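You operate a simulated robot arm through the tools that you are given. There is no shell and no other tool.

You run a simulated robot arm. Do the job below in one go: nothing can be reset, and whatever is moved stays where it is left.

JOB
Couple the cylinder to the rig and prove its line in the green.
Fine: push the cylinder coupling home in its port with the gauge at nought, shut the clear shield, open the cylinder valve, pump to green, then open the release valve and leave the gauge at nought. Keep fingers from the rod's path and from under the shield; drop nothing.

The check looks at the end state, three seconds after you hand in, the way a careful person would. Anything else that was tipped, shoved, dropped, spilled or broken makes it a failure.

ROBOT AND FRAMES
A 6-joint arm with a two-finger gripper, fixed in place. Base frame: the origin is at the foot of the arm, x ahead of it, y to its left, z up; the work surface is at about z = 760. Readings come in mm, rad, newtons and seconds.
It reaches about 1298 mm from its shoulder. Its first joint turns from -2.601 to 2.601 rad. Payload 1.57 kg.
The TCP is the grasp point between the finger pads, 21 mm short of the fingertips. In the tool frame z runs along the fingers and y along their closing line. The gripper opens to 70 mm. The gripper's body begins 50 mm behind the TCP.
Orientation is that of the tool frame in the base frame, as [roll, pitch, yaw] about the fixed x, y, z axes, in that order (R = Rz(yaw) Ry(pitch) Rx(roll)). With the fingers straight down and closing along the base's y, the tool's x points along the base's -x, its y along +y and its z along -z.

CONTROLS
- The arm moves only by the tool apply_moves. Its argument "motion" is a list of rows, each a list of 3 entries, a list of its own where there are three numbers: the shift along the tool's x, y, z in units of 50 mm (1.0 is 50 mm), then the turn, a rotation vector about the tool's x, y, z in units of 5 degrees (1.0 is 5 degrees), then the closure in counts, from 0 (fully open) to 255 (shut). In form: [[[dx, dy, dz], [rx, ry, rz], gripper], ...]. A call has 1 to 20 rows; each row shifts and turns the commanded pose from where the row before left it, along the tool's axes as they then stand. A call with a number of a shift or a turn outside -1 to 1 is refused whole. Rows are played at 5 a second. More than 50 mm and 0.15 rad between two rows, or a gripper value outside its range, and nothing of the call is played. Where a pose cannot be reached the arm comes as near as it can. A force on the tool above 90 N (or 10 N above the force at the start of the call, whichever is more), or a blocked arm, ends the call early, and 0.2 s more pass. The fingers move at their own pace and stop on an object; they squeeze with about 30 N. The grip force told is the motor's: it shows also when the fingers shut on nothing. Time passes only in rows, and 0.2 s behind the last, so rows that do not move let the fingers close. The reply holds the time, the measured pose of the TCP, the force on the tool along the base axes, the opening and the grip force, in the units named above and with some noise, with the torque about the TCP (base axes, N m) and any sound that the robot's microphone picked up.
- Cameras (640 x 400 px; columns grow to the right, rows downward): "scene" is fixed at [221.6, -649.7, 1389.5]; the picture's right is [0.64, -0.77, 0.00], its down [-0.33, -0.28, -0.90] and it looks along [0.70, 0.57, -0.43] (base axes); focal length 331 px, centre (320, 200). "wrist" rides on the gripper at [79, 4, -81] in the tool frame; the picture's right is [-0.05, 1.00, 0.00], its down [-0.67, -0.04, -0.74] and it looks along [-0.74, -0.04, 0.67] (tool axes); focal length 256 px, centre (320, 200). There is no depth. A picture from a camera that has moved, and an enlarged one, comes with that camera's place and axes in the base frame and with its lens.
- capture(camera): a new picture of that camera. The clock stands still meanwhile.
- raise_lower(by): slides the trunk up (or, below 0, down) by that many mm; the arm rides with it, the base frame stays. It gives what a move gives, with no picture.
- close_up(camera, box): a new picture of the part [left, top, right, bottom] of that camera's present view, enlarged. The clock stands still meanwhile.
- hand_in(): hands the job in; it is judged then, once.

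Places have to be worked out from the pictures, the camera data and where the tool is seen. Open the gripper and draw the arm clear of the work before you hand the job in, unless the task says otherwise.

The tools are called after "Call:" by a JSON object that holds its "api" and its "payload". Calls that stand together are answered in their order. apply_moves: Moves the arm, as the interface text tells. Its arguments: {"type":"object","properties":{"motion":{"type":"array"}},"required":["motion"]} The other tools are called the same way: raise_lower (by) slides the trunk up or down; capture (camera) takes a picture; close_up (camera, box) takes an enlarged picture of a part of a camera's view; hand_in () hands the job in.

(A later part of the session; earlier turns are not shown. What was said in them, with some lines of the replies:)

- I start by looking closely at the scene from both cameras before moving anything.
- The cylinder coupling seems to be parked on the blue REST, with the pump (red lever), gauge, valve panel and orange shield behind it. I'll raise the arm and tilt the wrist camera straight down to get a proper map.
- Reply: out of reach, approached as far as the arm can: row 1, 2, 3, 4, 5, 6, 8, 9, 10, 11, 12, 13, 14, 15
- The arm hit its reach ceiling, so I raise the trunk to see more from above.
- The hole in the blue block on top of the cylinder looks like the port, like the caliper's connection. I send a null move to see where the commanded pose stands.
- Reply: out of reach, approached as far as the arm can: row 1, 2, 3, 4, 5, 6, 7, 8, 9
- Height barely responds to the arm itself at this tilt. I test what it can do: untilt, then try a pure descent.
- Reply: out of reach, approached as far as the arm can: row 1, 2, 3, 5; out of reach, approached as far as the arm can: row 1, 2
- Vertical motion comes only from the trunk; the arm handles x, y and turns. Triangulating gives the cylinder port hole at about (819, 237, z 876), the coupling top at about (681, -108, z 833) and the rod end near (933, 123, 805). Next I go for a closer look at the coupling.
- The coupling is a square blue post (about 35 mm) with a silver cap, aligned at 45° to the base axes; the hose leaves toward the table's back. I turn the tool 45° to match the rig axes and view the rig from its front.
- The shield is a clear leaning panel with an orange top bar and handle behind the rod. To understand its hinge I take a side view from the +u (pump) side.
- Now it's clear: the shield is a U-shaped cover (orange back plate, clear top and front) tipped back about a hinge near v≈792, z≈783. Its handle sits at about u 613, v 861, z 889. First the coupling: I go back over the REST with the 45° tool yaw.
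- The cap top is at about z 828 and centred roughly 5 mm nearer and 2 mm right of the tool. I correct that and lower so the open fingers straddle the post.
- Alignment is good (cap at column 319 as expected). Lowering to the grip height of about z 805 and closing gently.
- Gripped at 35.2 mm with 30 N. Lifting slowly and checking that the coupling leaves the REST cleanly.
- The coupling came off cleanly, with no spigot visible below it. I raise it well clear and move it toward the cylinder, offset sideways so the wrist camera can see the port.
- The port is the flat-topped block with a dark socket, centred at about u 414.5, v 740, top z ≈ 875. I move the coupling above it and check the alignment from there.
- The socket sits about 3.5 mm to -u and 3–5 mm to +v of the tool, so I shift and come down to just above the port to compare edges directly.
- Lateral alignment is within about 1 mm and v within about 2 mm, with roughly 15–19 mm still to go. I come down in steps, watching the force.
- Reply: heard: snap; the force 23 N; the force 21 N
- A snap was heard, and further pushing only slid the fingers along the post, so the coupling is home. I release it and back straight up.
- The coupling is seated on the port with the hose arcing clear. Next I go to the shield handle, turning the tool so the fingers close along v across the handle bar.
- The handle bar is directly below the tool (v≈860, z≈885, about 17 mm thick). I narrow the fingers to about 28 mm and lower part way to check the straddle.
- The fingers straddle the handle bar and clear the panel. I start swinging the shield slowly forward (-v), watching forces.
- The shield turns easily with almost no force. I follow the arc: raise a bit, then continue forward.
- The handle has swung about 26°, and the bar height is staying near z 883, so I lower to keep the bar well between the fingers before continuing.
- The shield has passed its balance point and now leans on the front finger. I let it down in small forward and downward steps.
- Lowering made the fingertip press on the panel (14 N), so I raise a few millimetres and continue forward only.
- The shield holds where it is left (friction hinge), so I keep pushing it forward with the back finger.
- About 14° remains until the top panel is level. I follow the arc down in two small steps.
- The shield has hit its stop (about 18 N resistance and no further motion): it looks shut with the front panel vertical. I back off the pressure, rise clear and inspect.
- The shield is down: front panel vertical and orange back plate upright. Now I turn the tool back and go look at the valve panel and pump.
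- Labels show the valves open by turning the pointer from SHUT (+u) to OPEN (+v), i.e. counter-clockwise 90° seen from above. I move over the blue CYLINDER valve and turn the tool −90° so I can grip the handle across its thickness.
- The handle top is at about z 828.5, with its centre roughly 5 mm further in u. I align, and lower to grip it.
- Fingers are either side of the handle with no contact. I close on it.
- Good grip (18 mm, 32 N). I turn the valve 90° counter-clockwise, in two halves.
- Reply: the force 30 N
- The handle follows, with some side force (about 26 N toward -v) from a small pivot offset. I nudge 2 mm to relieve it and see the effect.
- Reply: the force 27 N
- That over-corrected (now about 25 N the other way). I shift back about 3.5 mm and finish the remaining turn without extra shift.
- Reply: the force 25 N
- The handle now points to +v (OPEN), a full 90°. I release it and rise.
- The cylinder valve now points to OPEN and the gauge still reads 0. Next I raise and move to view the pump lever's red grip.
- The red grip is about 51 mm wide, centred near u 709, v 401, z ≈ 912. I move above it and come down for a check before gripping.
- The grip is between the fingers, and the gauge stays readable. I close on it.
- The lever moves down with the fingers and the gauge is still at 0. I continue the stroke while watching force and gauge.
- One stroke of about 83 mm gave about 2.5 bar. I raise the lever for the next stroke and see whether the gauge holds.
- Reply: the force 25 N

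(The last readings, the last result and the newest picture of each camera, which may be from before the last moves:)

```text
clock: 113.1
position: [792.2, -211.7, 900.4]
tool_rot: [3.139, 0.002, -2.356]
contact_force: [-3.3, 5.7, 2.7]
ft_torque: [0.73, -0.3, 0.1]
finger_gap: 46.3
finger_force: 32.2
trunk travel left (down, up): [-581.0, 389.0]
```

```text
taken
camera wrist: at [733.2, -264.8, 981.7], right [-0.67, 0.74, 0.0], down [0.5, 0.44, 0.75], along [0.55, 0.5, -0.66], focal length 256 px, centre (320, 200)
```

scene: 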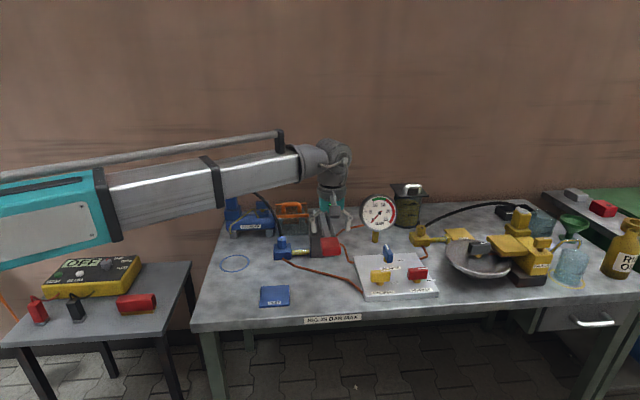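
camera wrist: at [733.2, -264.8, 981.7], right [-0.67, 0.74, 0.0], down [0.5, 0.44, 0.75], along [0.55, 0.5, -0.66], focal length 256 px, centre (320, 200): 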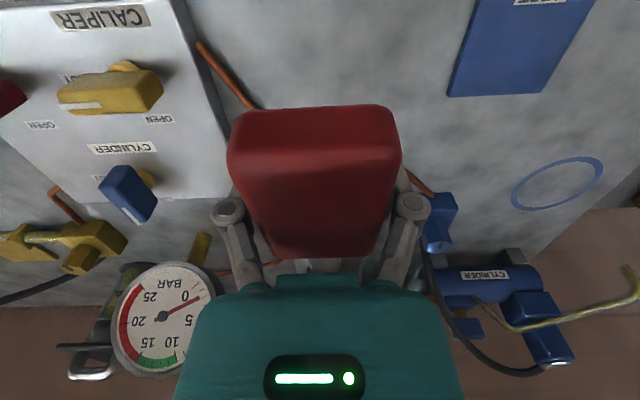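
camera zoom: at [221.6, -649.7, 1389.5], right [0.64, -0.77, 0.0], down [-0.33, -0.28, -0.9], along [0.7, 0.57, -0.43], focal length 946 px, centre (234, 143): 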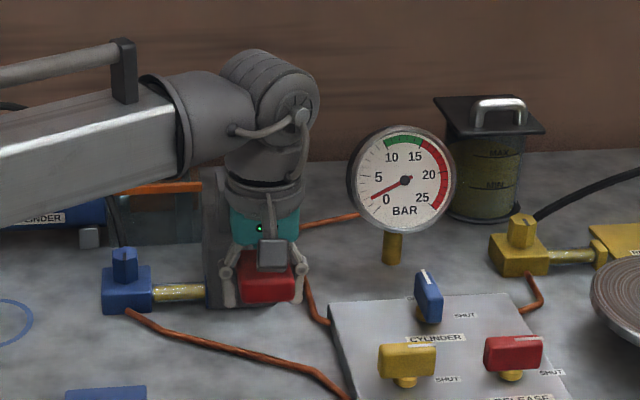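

The gauge holds. I do a second full stroke down and up, then check.

Call:
{"api": "raise_lower", "payload": {"by": -45}}

Call:
{"api": "raise_lower", "payload": {"by": -38}}

Call:
{"api": "close_up", "payload": {"camera": "scene", "box": [270, 150, 430, 290]}}

Call:
{"api": "raise_lower", "payload": {"by": 40}}

Call:
{"api": "raise_lower", "payload": {"by": 43}}

Call:
{"api": "close_up", "payload": {"camera": "scene", "box": [270, 150, 430, 290]}}

```text
clock: 114.0
position: [792.5, -212.1, 853.9]
tool_rot: [3.138, -0.002, -2.355]
contact_force: [3.2, 11.9, 1.5]
ft_torque: [-0.66, 0.28, -0.17]
finger_gap: 46.6
finger_force: 32.2
trunk travel left (down, up): [-536.0, 434.0]
```

```text
clock: 114.8
position: [792.1, -212.6, 815.6]
tool_rot: [3.138, -0.001, -2.358]
contact_force: [12.3, 16.7, 6.1]
ft_torque: [-0.54, 0.25, 0.07]
finger_gap: 46.6
finger_force: 32.2
trunk travel left (down, up): [-498.0, 472.0]
```

```text
2.86 times, centred on (350, 220) of scene
camera zoom: at [221.6, -649.7, 1389.5], right [0.64, -0.77, 0.0], down [-0.33, -0.28, -0.9], along [0.7, 0.57, -0.43], focal length 946 px, centre (234, 143)
```

zoom: 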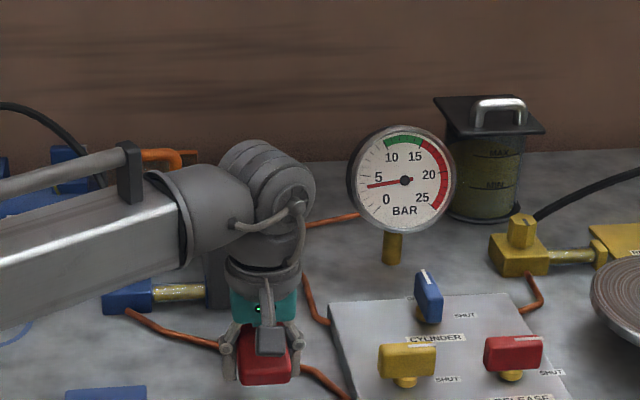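

```text
clock: 115.6
position: [790.6, -213.9, 856.3]
tool_rot: [3.138, -0.001, -2.357]
contact_force: [-11.2, -5.8, 2.3]
ft_torque: [0.56, -0.46, 0.19]
finger_gap: 46.7
finger_force: 30.7
trunk travel left (down, up): [-538.0, 432.0]
```

```text
clock: 116.5
position: [792.7, -211.5, 899.3]
tool_rot: [3.137, 0.0, -2.355]
contact_force: [-3.9, 11.3, -9.9]
ft_torque: [0.03, -0.14, -0.21]
finger_gap: 46.2
finger_force: 32.7
trunk travel left (down, up): [-581.0, 389.0]
```

```text
2.86 times, centred on (350, 220) of scene
camera zoom: at [221.6, -649.7, 1389.5], right [0.64, -0.77, 0.0], down [-0.33, -0.28, -0.9], along [0.7, 0.57, -0.43], focal length 946 px, centre (234, 143)
```

zoom: 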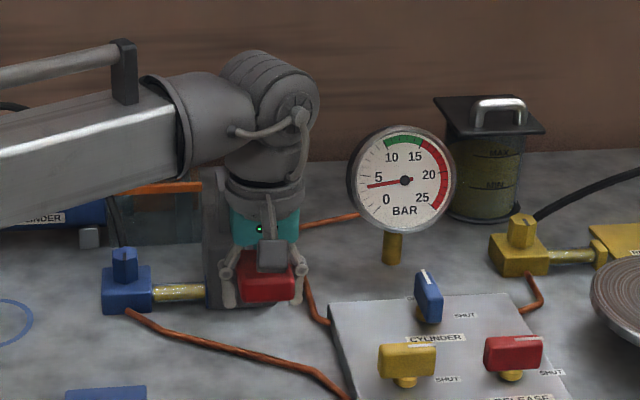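

About 3.5 bar now, roughly +1.8 per stroke. I continue pumping, checking after each stroke.

Call:
{"api": "raise_lower", "payload": {"by": -45}}

Call:
{"api": "raise_lower", "payload": {"by": -38}}

Call:
{"api": "raise_lower", "payload": {"by": 40}}

Call:
{"api": "raise_lower", "payload": {"by": 43}}

Call:
{"api": "close_up", "payload": {"camera": "scene", "box": [270, 150, 430, 290]}}

Call:
{"api": "capture", "payload": {"camera": "wrist"}}

```text
clock: 117.4
position: [790.8, -212.3, 855.3]
tool_rot: [3.139, -0.004, -2.357]
contact_force: [-0.4, 8.7, 1.1]
ft_torque: [-0.52, -0.13, 0.06]
finger_gap: 46.7
finger_force: 31.8
trunk travel left (down, up): [-536.0, 434.0]
```

```text
clock: 118.2
position: [792.3, -211.2, 816.8]
tool_rot: [3.139, -0.001, -2.356]
contact_force: [12.3, 16.5, 6.0]
ft_torque: [-0.54, 0.25, 0.1]
finger_gap: 46.6
finger_force: 31.7
trunk travel left (down, up): [-498.0, 472.0]
```

```text
clock: 119.0
position: [790.6, -214.6, 857.8]
tool_rot: [3.139, -0.002, -2.357]
contact_force: [-15.3, -11.9, 3.4]
ft_torque: [0.51, -0.46, 0.43]
finger_gap: 46.4
finger_force: 31.6
trunk travel left (down, up): [-538.0, 432.0]
```

```text
clock: 119.9
position: [792.2, -212.3, 901.4]
tool_rot: [3.137, 0.001, -2.357]
contact_force: [-5.1, 5.1, 1.3]
ft_torque: [0.46, 0.09, 0.03]
finger_gap: 46.1
finger_force: 32.1
trunk travel left (down, up): [-581.0, 389.0]
```

```text
2.86 times, centred on (350, 220) of scene
camera zoom: at [221.6, -649.7, 1389.5], right [0.64, -0.77, 0.0], down [-0.33, -0.28, -0.9], along [0.7, 0.57, -0.43], focal length 946 px, centre (234, 143)
```

zoom: 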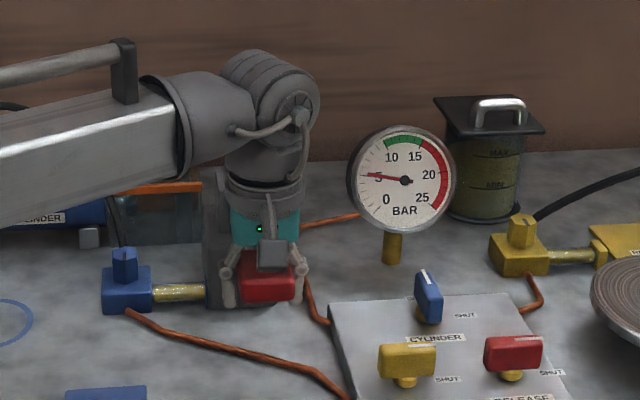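

```text
taken
camera wrist: at [733.0, -265.0, 981.6], right [-0.67, 0.74, 0.0], down [0.5, 0.44, 0.75], along [0.55, 0.5, -0.67], focal length 256 px, centre (320, 200)
```

wrist: 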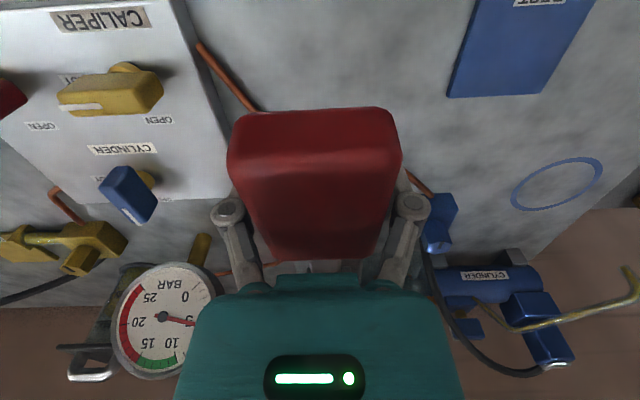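

About 5 bar. Two more strokes.

Call:
{"api": "raise_lower", "payload": {"by": -45}}

Call:
{"api": "raise_lower", "payload": {"by": -38}}

Call:
{"api": "raise_lower", "payload": {"by": 40}}

Call:
{"api": "raise_lower", "payload": {"by": 43}}

Call:
{"api": "close_up", "payload": {"camera": "scene", "box": [270, 150, 430, 290]}}

Call:
{"api": "raise_lower", "payload": {"by": -45}}

Call:
{"api": "raise_lower", "payload": {"by": -38}}

Call:
{"api": "raise_lower", "payload": {"by": 40}}

Call:
{"api": "raise_lower", "payload": {"by": 43}}

Call:
{"api": "close_up", "payload": {"camera": "scene", "box": [270, 150, 430, 290]}}

```text
clock: 120.8
position: [791.4, -212.7, 854.8]
tool_rot: [3.139, -0.002, -2.356]
contact_force: [-3.6, 6.5, -1.0]
ft_torque: [-0.42, 0.36, 0.04]
finger_gap: 46.7
finger_force: 30.9
trunk travel left (down, up): [-536.0, 434.0]
```

```text
clock: 121.6
position: [792.9, -211.2, 815.8]
tool_rot: [3.138, -0.002, -2.357]
contact_force: [11.4, 17.4, 7.4]
ft_torque: [-0.46, 0.17, 0.05]
finger_gap: 46.9
finger_force: 32.0
trunk travel left (down, up): [-498.0, 472.0]
```

```text
clock: 122.4
position: [788.9, -214.7, 857.1]
tool_rot: [3.139, -0.001, -2.357]
contact_force: [-19.1, -11.3, 2.3]
ft_torque: [0.45, -0.38, 0.35]
finger_gap: 46.5
finger_force: 32.5
trunk travel left (down, up): [-538.0, 432.0]
```

```text
clock: 123.3
position: [792.7, -211.3, 899.6]
tool_rot: [3.135, 0.001, -2.356]
contact_force: [-1.8, 13.7, -10.0]
ft_torque: [0.15, -0.22, -0.22]
finger_gap: 46.2
finger_force: 32.7
trunk travel left (down, up): [-581.0, 389.0]
```

```text
2.86 times, centred on (350, 220) of scene
camera zoom: at [221.6, -649.7, 1389.5], right [0.64, -0.77, 0.0], down [-0.33, -0.28, -0.9], along [0.7, 0.57, -0.43], focal length 946 px, centre (234, 143)
```

zoom: 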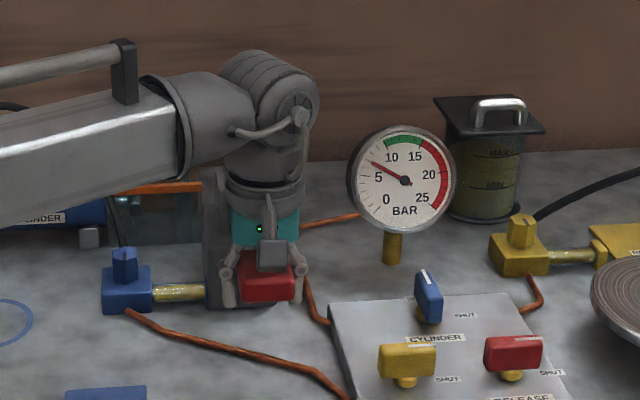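

```text
clock: 124.2
position: [791.0, -212.5, 853.5]
tool_rot: [3.139, -0.004, -2.356]
contact_force: [-1.5, 9.8, 1.0]
ft_torque: [-0.5, -0.07, 0.07]
finger_gap: 46.6
finger_force: 32.6
trunk travel left (down, up): [-536.0, 434.0]
```

```text
clock: 125.0
position: [790.9, -212.1, 818.2]
tool_rot: [3.136, -0.004, -2.356]
contact_force: [3.9, 10.0, 2.5]
ft_torque: [-0.62, 0.38, 0.12]
finger_gap: 46.5
finger_force: 31.8
trunk travel left (down, up): [-498.0, 472.0]
```

```text
clock: 125.8
position: [790.7, -212.8, 857.3]
tool_rot: [3.137, 0.002, -2.357]
contact_force: [-8.7, -3.0, 4.9]
ft_torque: [0.66, -0.54, 0.12]
finger_gap: 46.4
finger_force: 30.3
trunk travel left (down, up): [-538.0, 432.0]
```

```text
clock: 126.7
position: [792.0, -213.4, 900.2]
tool_rot: [3.136, 0.001, -2.356]
contact_force: [-6.2, 6.7, -6.3]
ft_torque: [0.32, 0.02, 0.01]
finger_gap: 46.2
finger_force: 32.2
trunk travel left (down, up): [-581.0, 389.0]
```

```text
2.86 times, centred on (350, 220) of scene
camera zoom: at [221.6, -649.7, 1389.5], right [0.64, -0.77, 0.0], down [-0.33, -0.28, -0.9], along [0.7, 0.57, -0.43], focal length 946 px, centre (234, 143)
```

zoom: 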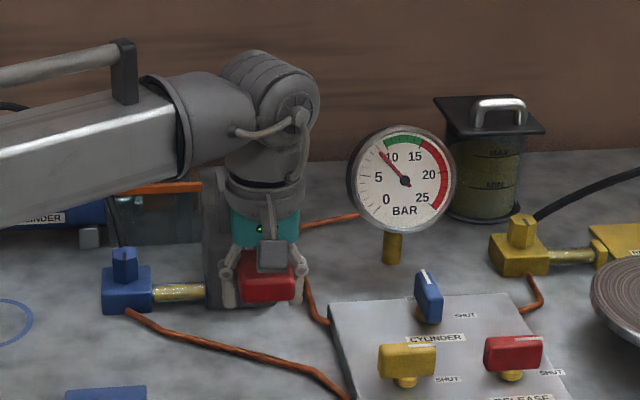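

About 8.7 bar. One more full stroke, then I judge again.

Call:
{"api": "raise_lower", "payload": {"by": -45}}

Call:
{"api": "raise_lower", "payload": {"by": -38}}

Call:
{"api": "raise_lower", "payload": {"by": 40}}

Call:
{"api": "raise_lower", "payload": {"by": 43}}

Call:
{"api": "close_up", "payload": {"camera": "scene", "box": [340, 180, 420, 240]}}

```text
clock: 127.5
position: [790.7, -213.0, 855.5]
tool_rot: [3.136, -0.002, -2.357]
contact_force: [-0.4, 8.6, 1.4]
ft_torque: [-0.34, -0.21, 0.02]
finger_gap: 46.5
finger_force: 31.4
trunk travel left (down, up): [-536.0, 434.0]
```

```text
clock: 128.4
position: [790.5, -212.7, 817.1]
tool_rot: [3.138, -0.005, -2.357]
contact_force: [5.9, 11.6, 4.0]
ft_torque: [-0.6, 0.09, 0.15]
finger_gap: 46.6
finger_force: 31.6
trunk travel left (down, up): [-498.0, 472.0]
```

```text
clock: 129.2
position: [789.2, -215.8, 857.7]
tool_rot: [3.137, -0.003, -2.358]
contact_force: [-21.7, -14.8, 0.0]
ft_torque: [0.21, -0.21, 0.56]
finger_gap: 46.4
finger_force: 32.1
trunk travel left (down, up): [-538.0, 432.0]
```

```text
clock: 130.1
position: [792.8, -209.8, 899.7]
tool_rot: [3.136, 0.004, -2.357]
contact_force: [2.1, 12.6, -0.4]
ft_torque: [0.64, -0.15, 0.03]
finger_gap: 46.2
finger_force: 32.5
trunk travel left (down, up): [-581.0, 389.0]
```

```text
6.67 times, centred on (380, 210) of scene
camera zoom: at [221.6, -649.7, 1389.5], right [0.64, -0.77, 0.0], down [-0.33, -0.28, -0.9], along [0.7, 0.57, -0.43], focal length 2207 px, centre (-80, 133)
```

zoom: 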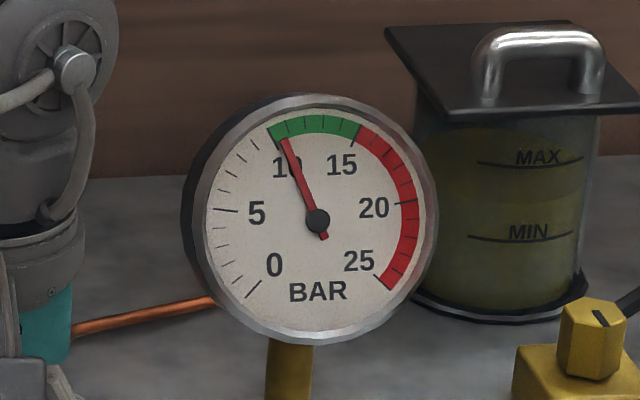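

The needle has just entered the green (about 10.6 bar, green spans 10–15). One more stroke puts it in the middle.

Call:
{"api": "raise_lower", "payload": {"by": -45}}

Call:
{"api": "raise_lower", "payload": {"by": -38}}

Call:
{"api": "close_up", "payload": {"camera": "scene", "box": [340, 180, 420, 240]}}

Call:
{"api": "raise_lower", "payload": {"by": 40}}

Call:
{"api": "raise_lower", "payload": {"by": 43}}

Call:
{"api": "close_up", "payload": {"camera": "scene", "box": [340, 180, 420, 240]}}

Call:
{"api": "capture", "payload": {"camera": "scene"}}

```text
clock: 130.9
position: [790.3, -213.2, 854.0]
tool_rot: [3.138, -0.002, -2.359]
contact_force: [-4.6, 6.2, -0.7]
ft_torque: [-0.47, 0.23, 0.02]
finger_gap: 46.3
finger_force: 32.4
trunk travel left (down, up): [-536.0, 434.0]
```

```text
clock: 131.8
position: [791.0, -211.1, 816.6]
tool_rot: [3.137, -0.002, -2.356]
contact_force: [3.6, 8.8, 4.0]
ft_torque: [-0.43, 0.25, 0.14]
finger_gap: 46.7
finger_force: 32.1
trunk travel left (down, up): [-498.0, 472.0]
```

```text
6.67 times, centred on (380, 210) of scene
camera zoom: at [221.6, -649.7, 1389.5], right [0.64, -0.77, 0.0], down [-0.33, -0.28, -0.9], along [0.7, 0.57, -0.43], focal length 2207 px, centre (-80, 133)
```

zoom: 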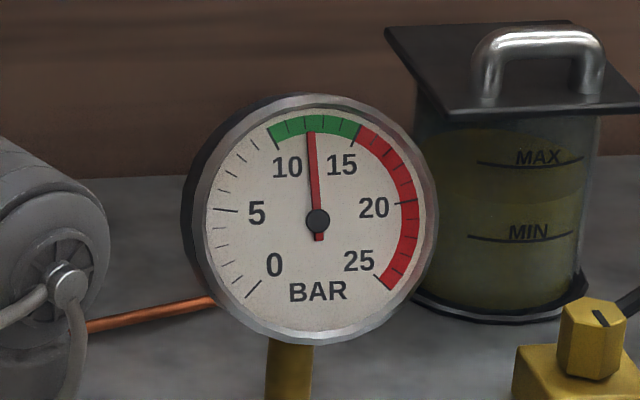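

```text
clock: 132.6
position: [790.3, -213.9, 857.5]
tool_rot: [3.139, 0.001, -2.358]
contact_force: [-10.0, -4.5, 6.2]
ft_torque: [0.62, -0.62, 0.16]
finger_gap: 46.4
finger_force: 32.3
trunk travel left (down, up): [-538.0, 432.0]
```

```text
clock: 133.4
position: [792.4, -212.3, 900.6]
tool_rot: [3.136, 0.002, -2.355]
contact_force: [-6.0, 6.4, -3.6]
ft_torque: [0.37, 0.09, 0.04]
finger_gap: 46.4
finger_force: 32.2
trunk travel left (down, up): [-581.0, 389.0]
```

```text
6.67 times, centred on (380, 210) of scene
camera zoom: at [221.6, -649.7, 1389.5], right [0.64, -0.77, 0.0], down [-0.33, -0.28, -0.9], along [0.7, 0.57, -0.43], focal length 2207 px, centre (-80, 133)
```

zoom: 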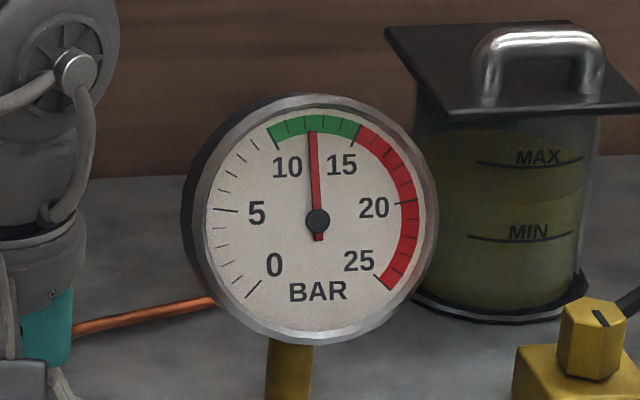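

```text
taken
```

scene: 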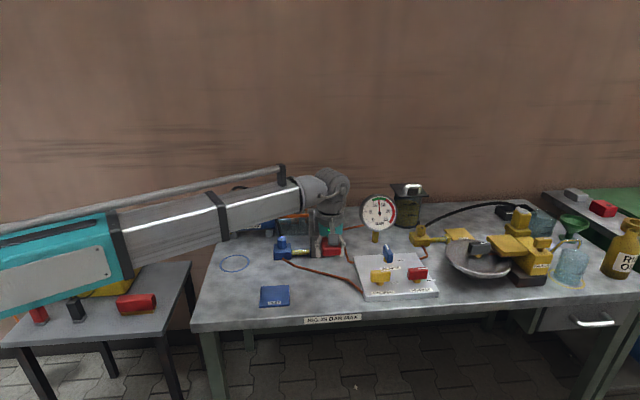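

The gauge holds at about 12.3 bar, mid-green, so the line is proved. I let go of the lever at its raised position, rise, and go to the red RELEASE valve.

Call:
{"api": "apply_moves", "payload": {"motion": [[[0, 0, 0], [0, 0, 0], 80], [[0, 0, 0], [0, 0, 0], 40], [[0, 0, 0], [0, 0, 0], 0], [[0, 0, 0], [0, 0, 0], 0]]}}

Call:
{"api": "raise_lower", "payload": {"by": 120}}

Call:
{"api": "capture", "payload": {"camera": "wrist"}}

Call:
{"api": "close_up", "payload": {"camera": "scene", "box": [210, 170, 430, 310]}}

```text
clock: 134.4
position: [791.3, -214.8, 900.2]
tool_rot: [3.139, -0.002, -2.357]
contact_force: [0.6, -0.7, 0.6]
ft_torque: [0.02, -0.05, 0.02]
finger_gap: 70.0
finger_force: 0.0
trunk travel left (down, up): [-581.0, 389.0]
```

```text
clock: 135.9
position: [791.3, -212.9, 1019.5]
tool_rot: [3.136, -0.001, -2.357]
contact_force: [0.2, 0.2, 0.8]
ft_torque: [0.01, 0.0, 0.02]
finger_gap: 70.1
finger_force: 0.1
trunk travel left (down, up): [-701.0, 269.0]
```

```text
taken
camera wrist: at [732.7, -266.0, 1101.2], right [-0.67, 0.74, 0.0], down [0.5, 0.44, 0.74], along [0.55, 0.5, -0.67], focal length 256 px, centre (320, 200)
```

wrist: 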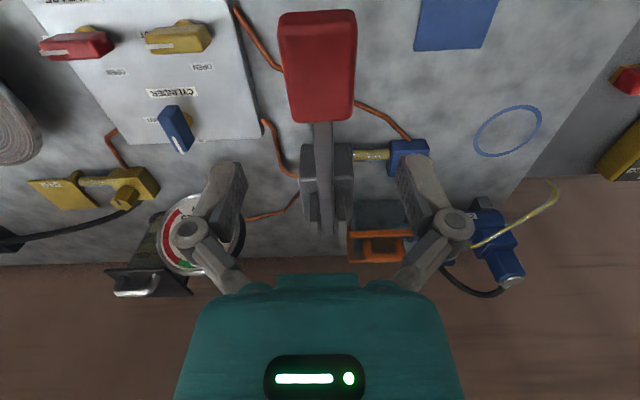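

```text
2.86 times, centred on (320, 240) of scene
camera zoom: at [221.6, -649.7, 1389.5], right [0.64, -0.77, 0.0], down [-0.33, -0.28, -0.9], along [0.7, 0.57, -0.43], focal length 946 px, centre (320, 86)
```

zoom: 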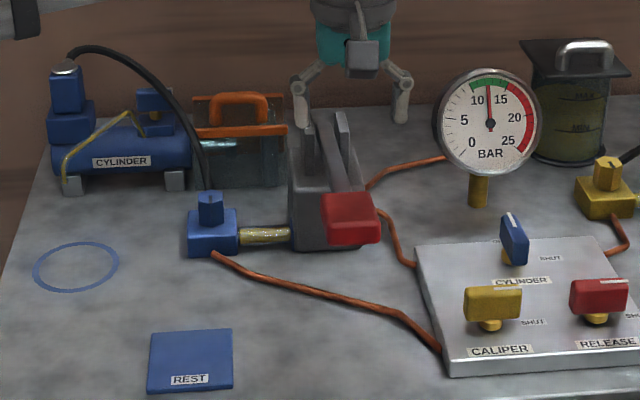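

Gauge steady at about 12 bar, and the rod has extended inside the shut shield. Now over to the RELEASE valve with the tool turned −90°.

Call:
{"api": "apply_moves", "payload": {"motion": [[[0, -0.96, 0], [0, 0, 0], 0], [[0, -0.96, 0], [0, 0, 0], 0], [[0, -0.96, 0], [0, 0, 0], 0], [[0, -0.96, 0], [0, 0, 0], 0], [[0, -0.96, 0], [0, 0, 0], 0], [[0, 0, 0], [0, 0, 1], 0], [[0, 0, 0], [0, 0, 1], 0], [[0, 0, 0], [0, 0, 1], 0], [[0, 0, 0], [0, 0, 1], 0], [[0, 0, 0], [0, 0, 1], 0], [[0, 0, 0], [0, 0, 1], 0], [[0, 0, 0], [0, 0, 1], 0], [[0, 0, 0], [0, 0, 1], 0], [[0, 0, 0], [0, 0, 1], 0]]}}

Call:
{"api": "apply_moves", "payload": {"motion": [[[0, 0, 0], [0, 0, 1], 0], [[0, 0, 0], [0, 0, 1], 0], [[0, 0, 0], [0, 0, 1], 0], [[0, 0, 0], [0, 0, 1], 0], [[0, 0, 0], [0, 0, 1], 0], [[0, 0, 0], [0, 0, 1], 0], [[0, 0, 0], [0, 0, 1], 0], [[0, 0, 0], [0, 0, 1], 0], [[0, 0, 0], [0, 0, 1], 0]]}}

Call:
{"api": "raise_lower", "payload": {"by": -110}}

Call:
{"api": "capture", "payload": {"camera": "wrist"}}

Call:
{"api": "capture", "payload": {"camera": "scene"}}

```text
clock: 138.9
position: [961.3, -382.5, 1019.7]
tool_rot: [3.138, -0.004, 3.14]
contact_force: [0.5, -0.4, 0.1]
ft_torque: [0.03, -0.01, 0.03]
finger_gap: 69.9
finger_force: 0.1
trunk travel left (down, up): [-701.0, 269.0]
```

```text
clock: 140.9
position: [960.8, -384.1, 1020.5]
tool_rot: [-3.14, -0.005, 2.354]
contact_force: [0.5, 1.5, 0.8]
ft_torque: [0.03, 0.02, -0.01]
finger_gap: 70.1
finger_force: 0.1
trunk travel left (down, up): [-701.0, 269.0]
```

```text
clock: 142.4
position: [959.7, -382.6, 909.1]
tool_rot: [-3.14, -0.003, 2.356]
contact_force: [0.1, 0.7, 0.1]
ft_torque: [0.01, -0.02, -0.04]
finger_gap: 70.0
finger_force: 0.1
trunk travel left (down, up): [-591.0, 379.0]
```

```text
taken
camera wrist: at [907.9, -323.5, 991.6], right [0.74, 0.67, 0.0], down [0.45, -0.5, 0.74], along [0.49, -0.55, -0.67], focal length 256 px, centre (320, 200)
```

wrist: 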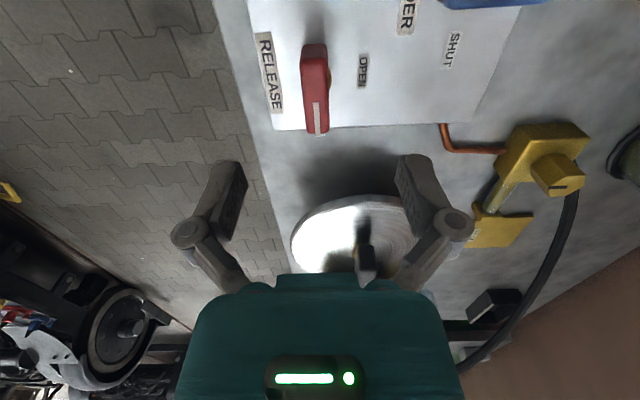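

```text
taken
```

scene: 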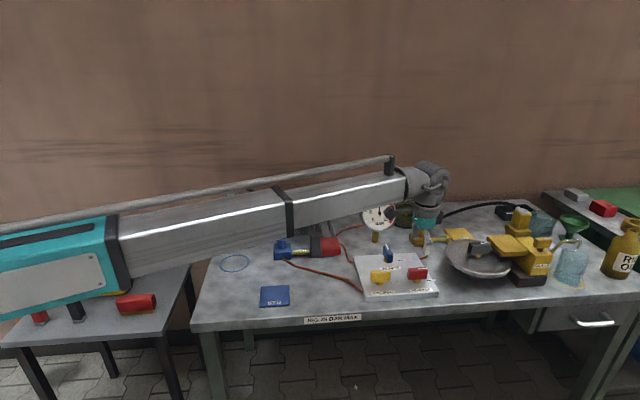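

Call:
{"api": "apply_moves", "payload": {"motion": [[[-0.09, -0.072, 0], [0, 0, 0], 60], [[0, 0, 0], [0, 0, 0], 60]]}}

Call:
{"api": "raise_lower", "payload": {"by": -50}}

Call:
{"api": "capture", "payload": {"camera": "wrist"}}

Call:
{"api": "close_up", "payload": {"camera": "wrist", "box": [240, 40, 400, 200]}}

```text
clock: 143.0
position: [960.4, -389.6, 909.3]
tool_rot: [-3.139, -0.005, 2.356]
contact_force: [-1.1, -0.2, 0.3]
ft_torque: [0.01, 0.01, 0.01]
finger_gap: 53.4
finger_force: 0.1
trunk travel left (down, up): [-591.0, 379.0]
```

```text
clock: 143.9
position: [962.3, -389.2, 860.5]
tool_rot: [-3.14, -0.003, 2.357]
contact_force: [-0.4, -0.2, 0.6]
ft_torque: [0.02, 0.0, 0.02]
finger_gap: 53.4
finger_force: 0.0
trunk travel left (down, up): [-541.0, 429.0]
```

```text
taken
camera wrist: at [908.5, -329.5, 941.5], right [0.74, 0.67, 0.0], down [0.45, -0.5, 0.74], along [0.49, -0.55, -0.67], focal length 256 px, centre (320, 200)
```

wrist: 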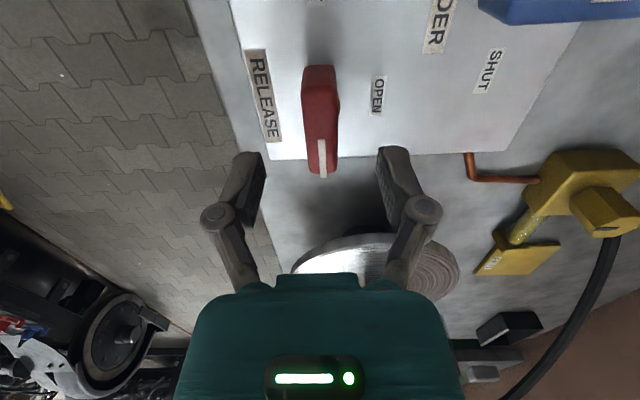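

```text
2.50 times, centred on (320, 120) of wrist
camera zoom: at [908.5, -329.5, 941.5], right [0.74, 0.67, 0.0], down [0.45, -0.5, 0.74], along [0.49, -0.55, -0.67], focal length 640 px, centre (320, 400)
```

zoom: 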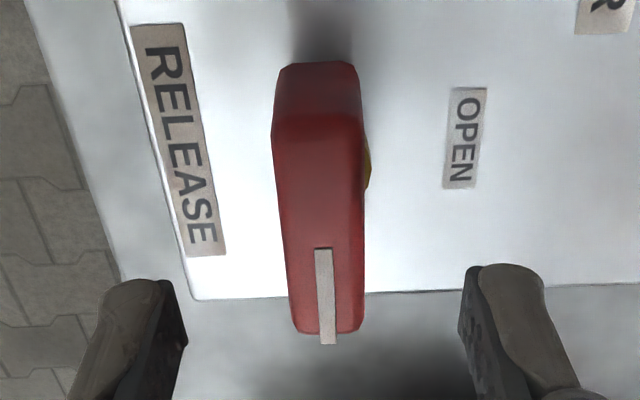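

Call:
{"api": "apply_moves", "payload": {"motion": [[[0.026, 0, 0], [0, 0, 0], 60], [[0, 0, 0], [0, 0, 0], 60]]}}

Call:
{"api": "raise_lower", "payload": {"by": -36}}

Call:
{"api": "apply_moves", "payload": {"motion": [[[0, 0, 0], [0, 0, 0], 140], [[0, 0, 0], [0, 0, 0], 190], [[0, 0, 0], [0, 0, 0], 225], [[0, 0, 0], [0, 0, 0], 225], [[0, 0, 0], [0, 0, 0], 225]]}}

Call:
{"api": "capture", "payload": {"camera": "wrist"}}

Call:
{"api": "close_up", "payload": {"camera": "scene", "box": [340, 180, 460, 300]}}

```text
clock: 144.5
position: [960.5, -389.0, 860.0]
tool_rot: [-3.141, -0.006, 2.355]
contact_force: [-0.2, 0.2, -0.2]
ft_torque: [0.01, 0.01, -0.01]
finger_gap: 53.5
finger_force: 0.0
trunk travel left (down, up): [-541.0, 429.0]
```

```text
clock: 145.3
position: [961.3, -387.5, 823.8]
tool_rot: [-3.141, -0.004, 2.355]
contact_force: [-0.1, -0.1, -0.1]
ft_torque: [0.03, 0.01, 0.0]
finger_gap: 53.6
finger_force: 0.0
trunk travel left (down, up): [-505.0, 465.0]
```

```text
clock: 146.5
position: [962.3, -387.0, 824.2]
tool_rot: [-3.138, -0.005, 2.355]
contact_force: [4.1, 2.5, 3.3]
ft_torque: [0.13, 0.01, 0.0]
finger_gap: 17.9
finger_force: 31.9
trunk travel left (down, up): [-505.0, 465.0]
```

```text
taken
camera wrist: at [908.1, -328.3, 905.5], right [0.74, 0.67, 0.0], down [0.45, -0.5, 0.74], along [0.5, -0.55, -0.67], focal length 256 px, centre (320, 200)
```

wrist: 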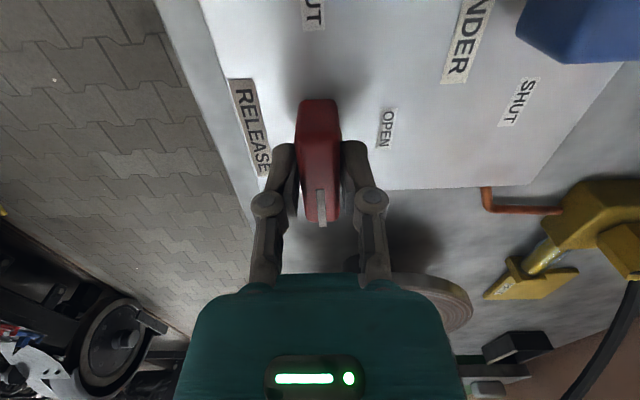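

```text
3.33 times, centred on (400, 240) of scene
camera zoom: at [221.6, -649.7, 1389.5], right [0.64, -0.77, 0.0], down [-0.33, -0.28, -0.9], along [0.7, 0.57, -0.43], focal length 1104 px, centre (53, 67)
```

zoom: 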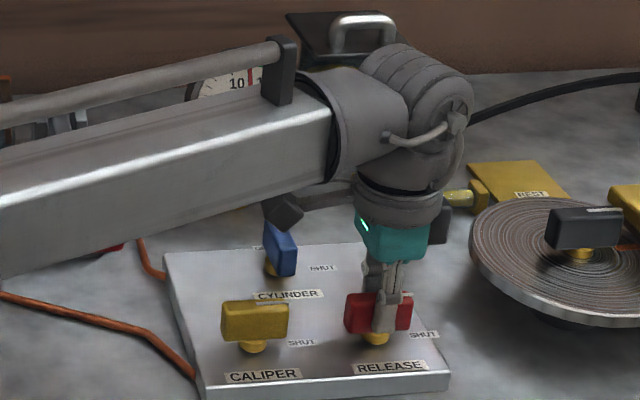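

Gripped. I turn the RELEASE valve 90° counter-clockwise, in steps.

Call:
{"api": "apply_moves", "payload": {"motion": [[[0, 0, 0], [0, 0, -1], 225], [[0, 0, 0], [0, 0, -1], 225], [[0, 0, 0], [0, 0, -1], 225], [[0, 0, 0], [0, 0, -1], 225], [[0, 0, 0], [0, 0, -1], 225], [[0, 0, 0], [0, 0, -1], 225], [[0, 0, 0], [0, 0, 0], 225]]}}

Call:
{"api": "apply_moves", "payload": {"motion": [[[0, 0, 0], [0, 0, -1], 225], [[0, 0, 0], [0, 0, -1], 225], [[0, 0, 0], [0, 0, -1], 225], [[0, 0, 0], [0, 0, -1], 225], [[0, 0, 0], [0, 0, -1], 225], [[0, 0, 0], [0, 0, -1], 225], [[0, 0, 0], [0, 0, 0], 225]]}}

Call:
{"api": "capture", "payload": {"camera": "wrist"}}

```text
clock: 148.1
position: [959.5, -389.1, 823.1]
tool_rot: [-3.141, -0.004, 2.88]
contact_force: [2.0, -2.3, 2.0]
ft_torque: [-0.22, -0.44, 0.02]
finger_gap: 17.6
finger_force: 32.6
trunk travel left (down, up): [-505.0, 465.0]
```

```text
clock: 149.7
position: [961.0, -389.3, 822.7]
tool_rot: [3.138, -0.003, -2.88]
contact_force: [6.6, -9.9, 6.0]
ft_torque: [-0.43, 0.74, 0.03]
finger_gap: 18.0
finger_force: 31.9
trunk travel left (down, up): [-505.0, 465.0]
```

```text
taken
camera wrist: at [883.1, -405.1, 905.4], right [-0.21, 0.98, 0.0], down [0.66, 0.14, 0.74], along [0.73, 0.16, -0.67], focal length 256 px, centre (320, 200)
```

wrist: 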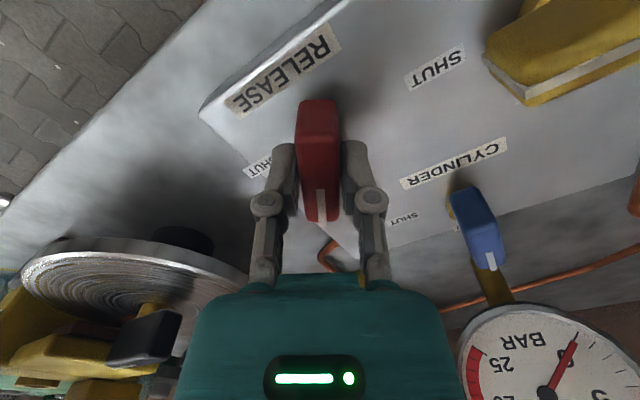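

The gauge is already falling back to 0. I finish the last 30°.

Call:
{"api": "apply_moves", "payload": {"motion": [[[0, 0, 0], [0, 0, -1], 225], [[0, 0, 0], [0, 0, -1], 225], [[0, 0, 0], [0, 0, -1], 225], [[0, 0, 0], [0, 0, -1], 225], [[0, 0, 0], [0, 0, -1], 225], [[0, 0, 0], [0, 0, -1], 225], [[0, 0, 0], [0, 0, 0], 225]]}}

Call:
{"api": "apply_moves", "payload": {"motion": [[[0, 0, 0], [0, 0, 0], 160], [[0, 0, 0], [0, 0, 0], 110], [[0, 0, 0], [0, 0, 0], 60], [[0, 0, 0], [0, 0, 0], 60]]}}

Call:
{"api": "raise_lower", "payload": {"by": 160}}

Call:
{"api": "capture", "payload": {"camera": "wrist"}}

Call:
{"api": "close_up", "payload": {"camera": "scene", "box": [330, 170, 460, 310]}}

```text
clock: 151.3
position: [960.6, -389.8, 823.6]
tool_rot: [3.138, 0.0, -2.356]
contact_force: [14.2, -17.0, 11.8]
ft_torque: [-0.87, 0.21, -0.06]
finger_gap: 17.9
finger_force: 32.4
trunk travel left (down, up): [-505.0, 465.0]
```

```text
clock: 152.3
position: [959.8, -388.7, 823.6]
tool_rot: [3.136, -0.001, -2.356]
contact_force: [0.5, 0.2, 0.3]
ft_torque: [0.0, 0.02, -0.03]
finger_gap: 53.4
finger_force: 0.0
trunk travel left (down, up): [-505.0, 465.0]
```

```text
clock: 154.1
position: [959.9, -388.0, 982.9]
tool_rot: [3.136, -0.002, -2.357]
contact_force: [0.7, 0.2, -0.1]
ft_torque: [0.0, 0.02, 0.03]
finger_gap: 53.6
finger_force: 0.1
trunk travel left (down, up): [-665.0, 305.0]
```

```text
taken
camera wrist: at [901.9, -440.9, 1065.1], right [-0.67, 0.74, 0.0], down [0.5, 0.44, 0.74], along [0.55, 0.5, -0.67], focal length 256 px, centre (320, 200)
```

wrist: 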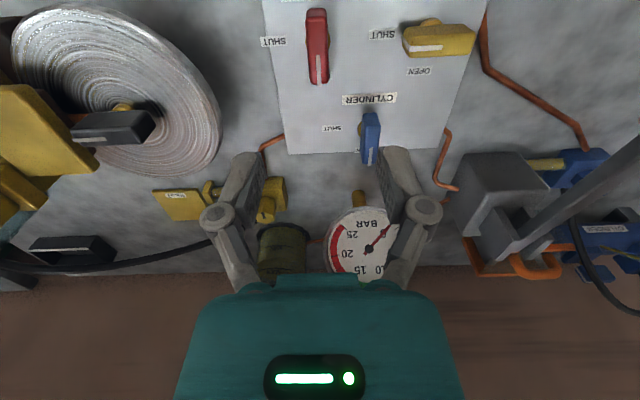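

```text
2.86 times, centred on (395, 240) of scene
camera zoom: at [221.6, -649.7, 1389.5], right [0.64, -0.77, 0.0], down [-0.33, -0.28, -0.9], along [0.7, 0.57, -0.43], focal length 946 px, centre (106, 86)
```

zoom: 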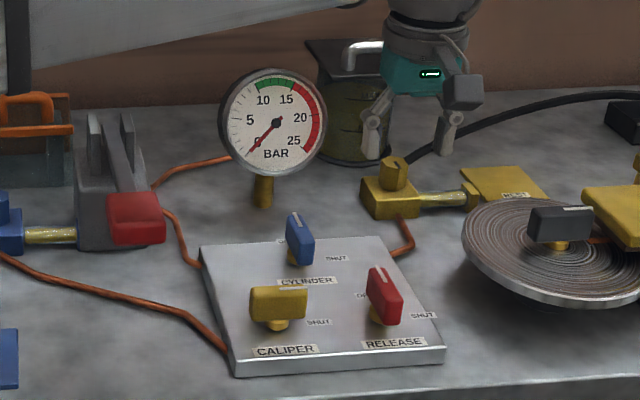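

Both valves point to OPEN and the gauge is back at 0. I raise and retract the arm clear with the gripper open, then inspect everything.

Call:
{"api": "raise_lower", "payload": {"by": 150}}

Call:
{"api": "apply_moves", "payload": {"motion": [[[0.1875, 0.909, 0], [0, 0, 0], 0], [[0.1875, 0.909, 0], [0, 0, 0], 0], [[0.1875, 0.909, 0], [0, 0, 0], 0], [[0.1875, 0.909, 0], [0, 0, 0], 0], [[0.1875, 0.909, 0], [0, 0, 0], 0], [[0.1875, 0.909, 0], [0, 0, 0], 0], [[0.1875, 0.909, 0], [0, 0, 0], 0], [[0.1875, 0.909, 0], [0, 0, 0], 0], [[0, 0, 0], [0, 0, 0], 0]]}}

Call:
{"api": "capture", "payload": {"camera": "scene"}}

Call:
{"api": "close_up", "payload": {"camera": "scene", "box": [210, 170, 350, 280]}}

Call:
{"api": "close_up", "payload": {"camera": "scene", "box": [340, 180, 450, 310]}}

Call:
{"api": "capture", "payload": {"camera": "wrist"}}

```text
clock: 155.9
position: [960.2, -388.3, 1133.4]
tool_rot: [3.135, -0.001, -2.357]
contact_force: [-0.3, 0.3, 0.2]
ft_torque: [0.0, 0.03, 0.01]
finger_gap: 53.2
finger_force: 0.1
trunk travel left (down, up): [-815.0, 155.0]
```

```text
clock: 157.9
position: [649.3, -183.6, 1132.8]
tool_rot: [3.135, -0.002, -2.356]
contact_force: [0.0, 0.4, -0.7]
ft_torque: [0.0, 0.03, 0.0]
finger_gap: 70.0
finger_force: 0.1
trunk travel left (down, up): [-815.0, 155.0]
```

```text
taken
```

scene: 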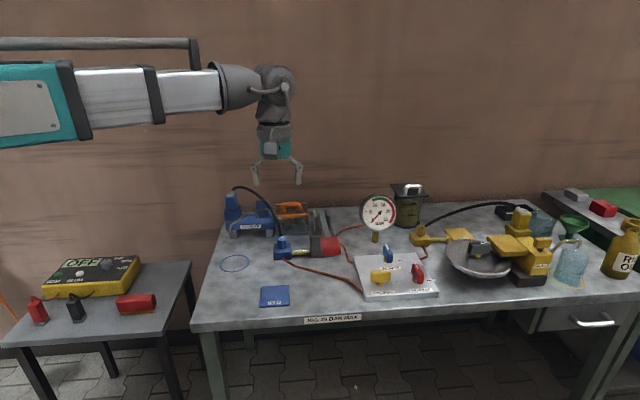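

```text
3.64 times, centred on (280, 225) of scene
camera zoom: at [221.6, -649.7, 1389.5], right [0.64, -0.77, 0.0], down [-0.33, -0.28, -0.9], along [0.7, 0.57, -0.43], focal length 1204 px, centre (466, 109)
```

zoom: 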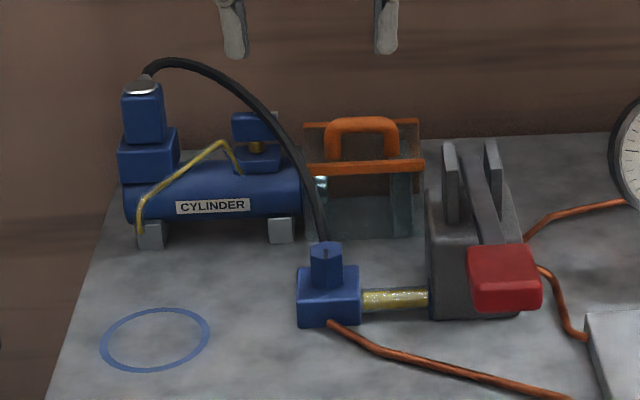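

```text
3.08 times, centred on (395, 245) of scene
camera zoom: at [221.6, -649.7, 1389.5], right [0.64, -0.77, 0.0], down [-0.33, -0.28, -0.9], along [0.7, 0.57, -0.43], focal length 1019 px, centre (89, 62)
```

zoom: 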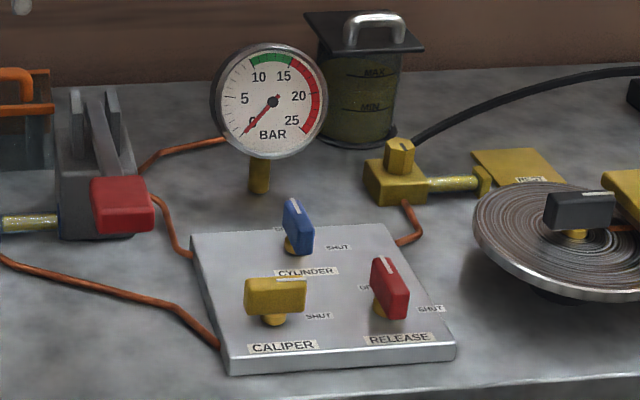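

```text
taken
camera wrist: at [591.0, -236.1, 1215.3], right [-0.67, 0.74, 0.0], down [0.5, 0.44, 0.74], along [0.55, 0.5, -0.67], focal length 256 px, centre (320, 200)
```

wrist: 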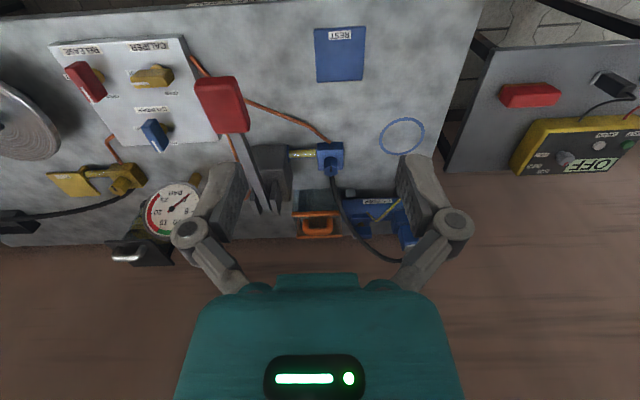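

The coupling is home on its port, the shield is shut, and the CYLINDER and RELEASE valves are open. The gauge reached mid-green and is back at 0, the rod has retracted, nothing else was disturbed and the arm is clear. Handing in.

Call:
{"api": "hand_in", "payload": {}}

```text
The job is handed in.
```

The cylinder is coupled to the rig, and its line was proved in the green at about 12 bar. I handed the job in; no verdict has come back yet.

- **Coupling:** I moved it from the REST plate to the cylinder port with the gauge at nought. It went home with an audible snap.
- **Shield:** I swung it shut by its handle until it hit its stop. The fingers stayed on the outside throughout, though a fingertip pressed lightly on the clear panel on the way down.
- **Cylinder valve:** I turned it from SHUT to OPEN, a full quarter turn.
- **Pumping:** Seven lever strokes brought the gauge to about 12.3 bar, mid-green (green runs 10 to 15). It held steady there until I opened the release valve, about 15 seconds later.
- **Release valve:** I turned it to OPEN and left it open. The gauge fell to nought and the rod drew back in.

In the last pictures nothing else was tipped, moved or spilled. The pump lever is back at its raised position, the gripper is open and the arm is clear of the work.
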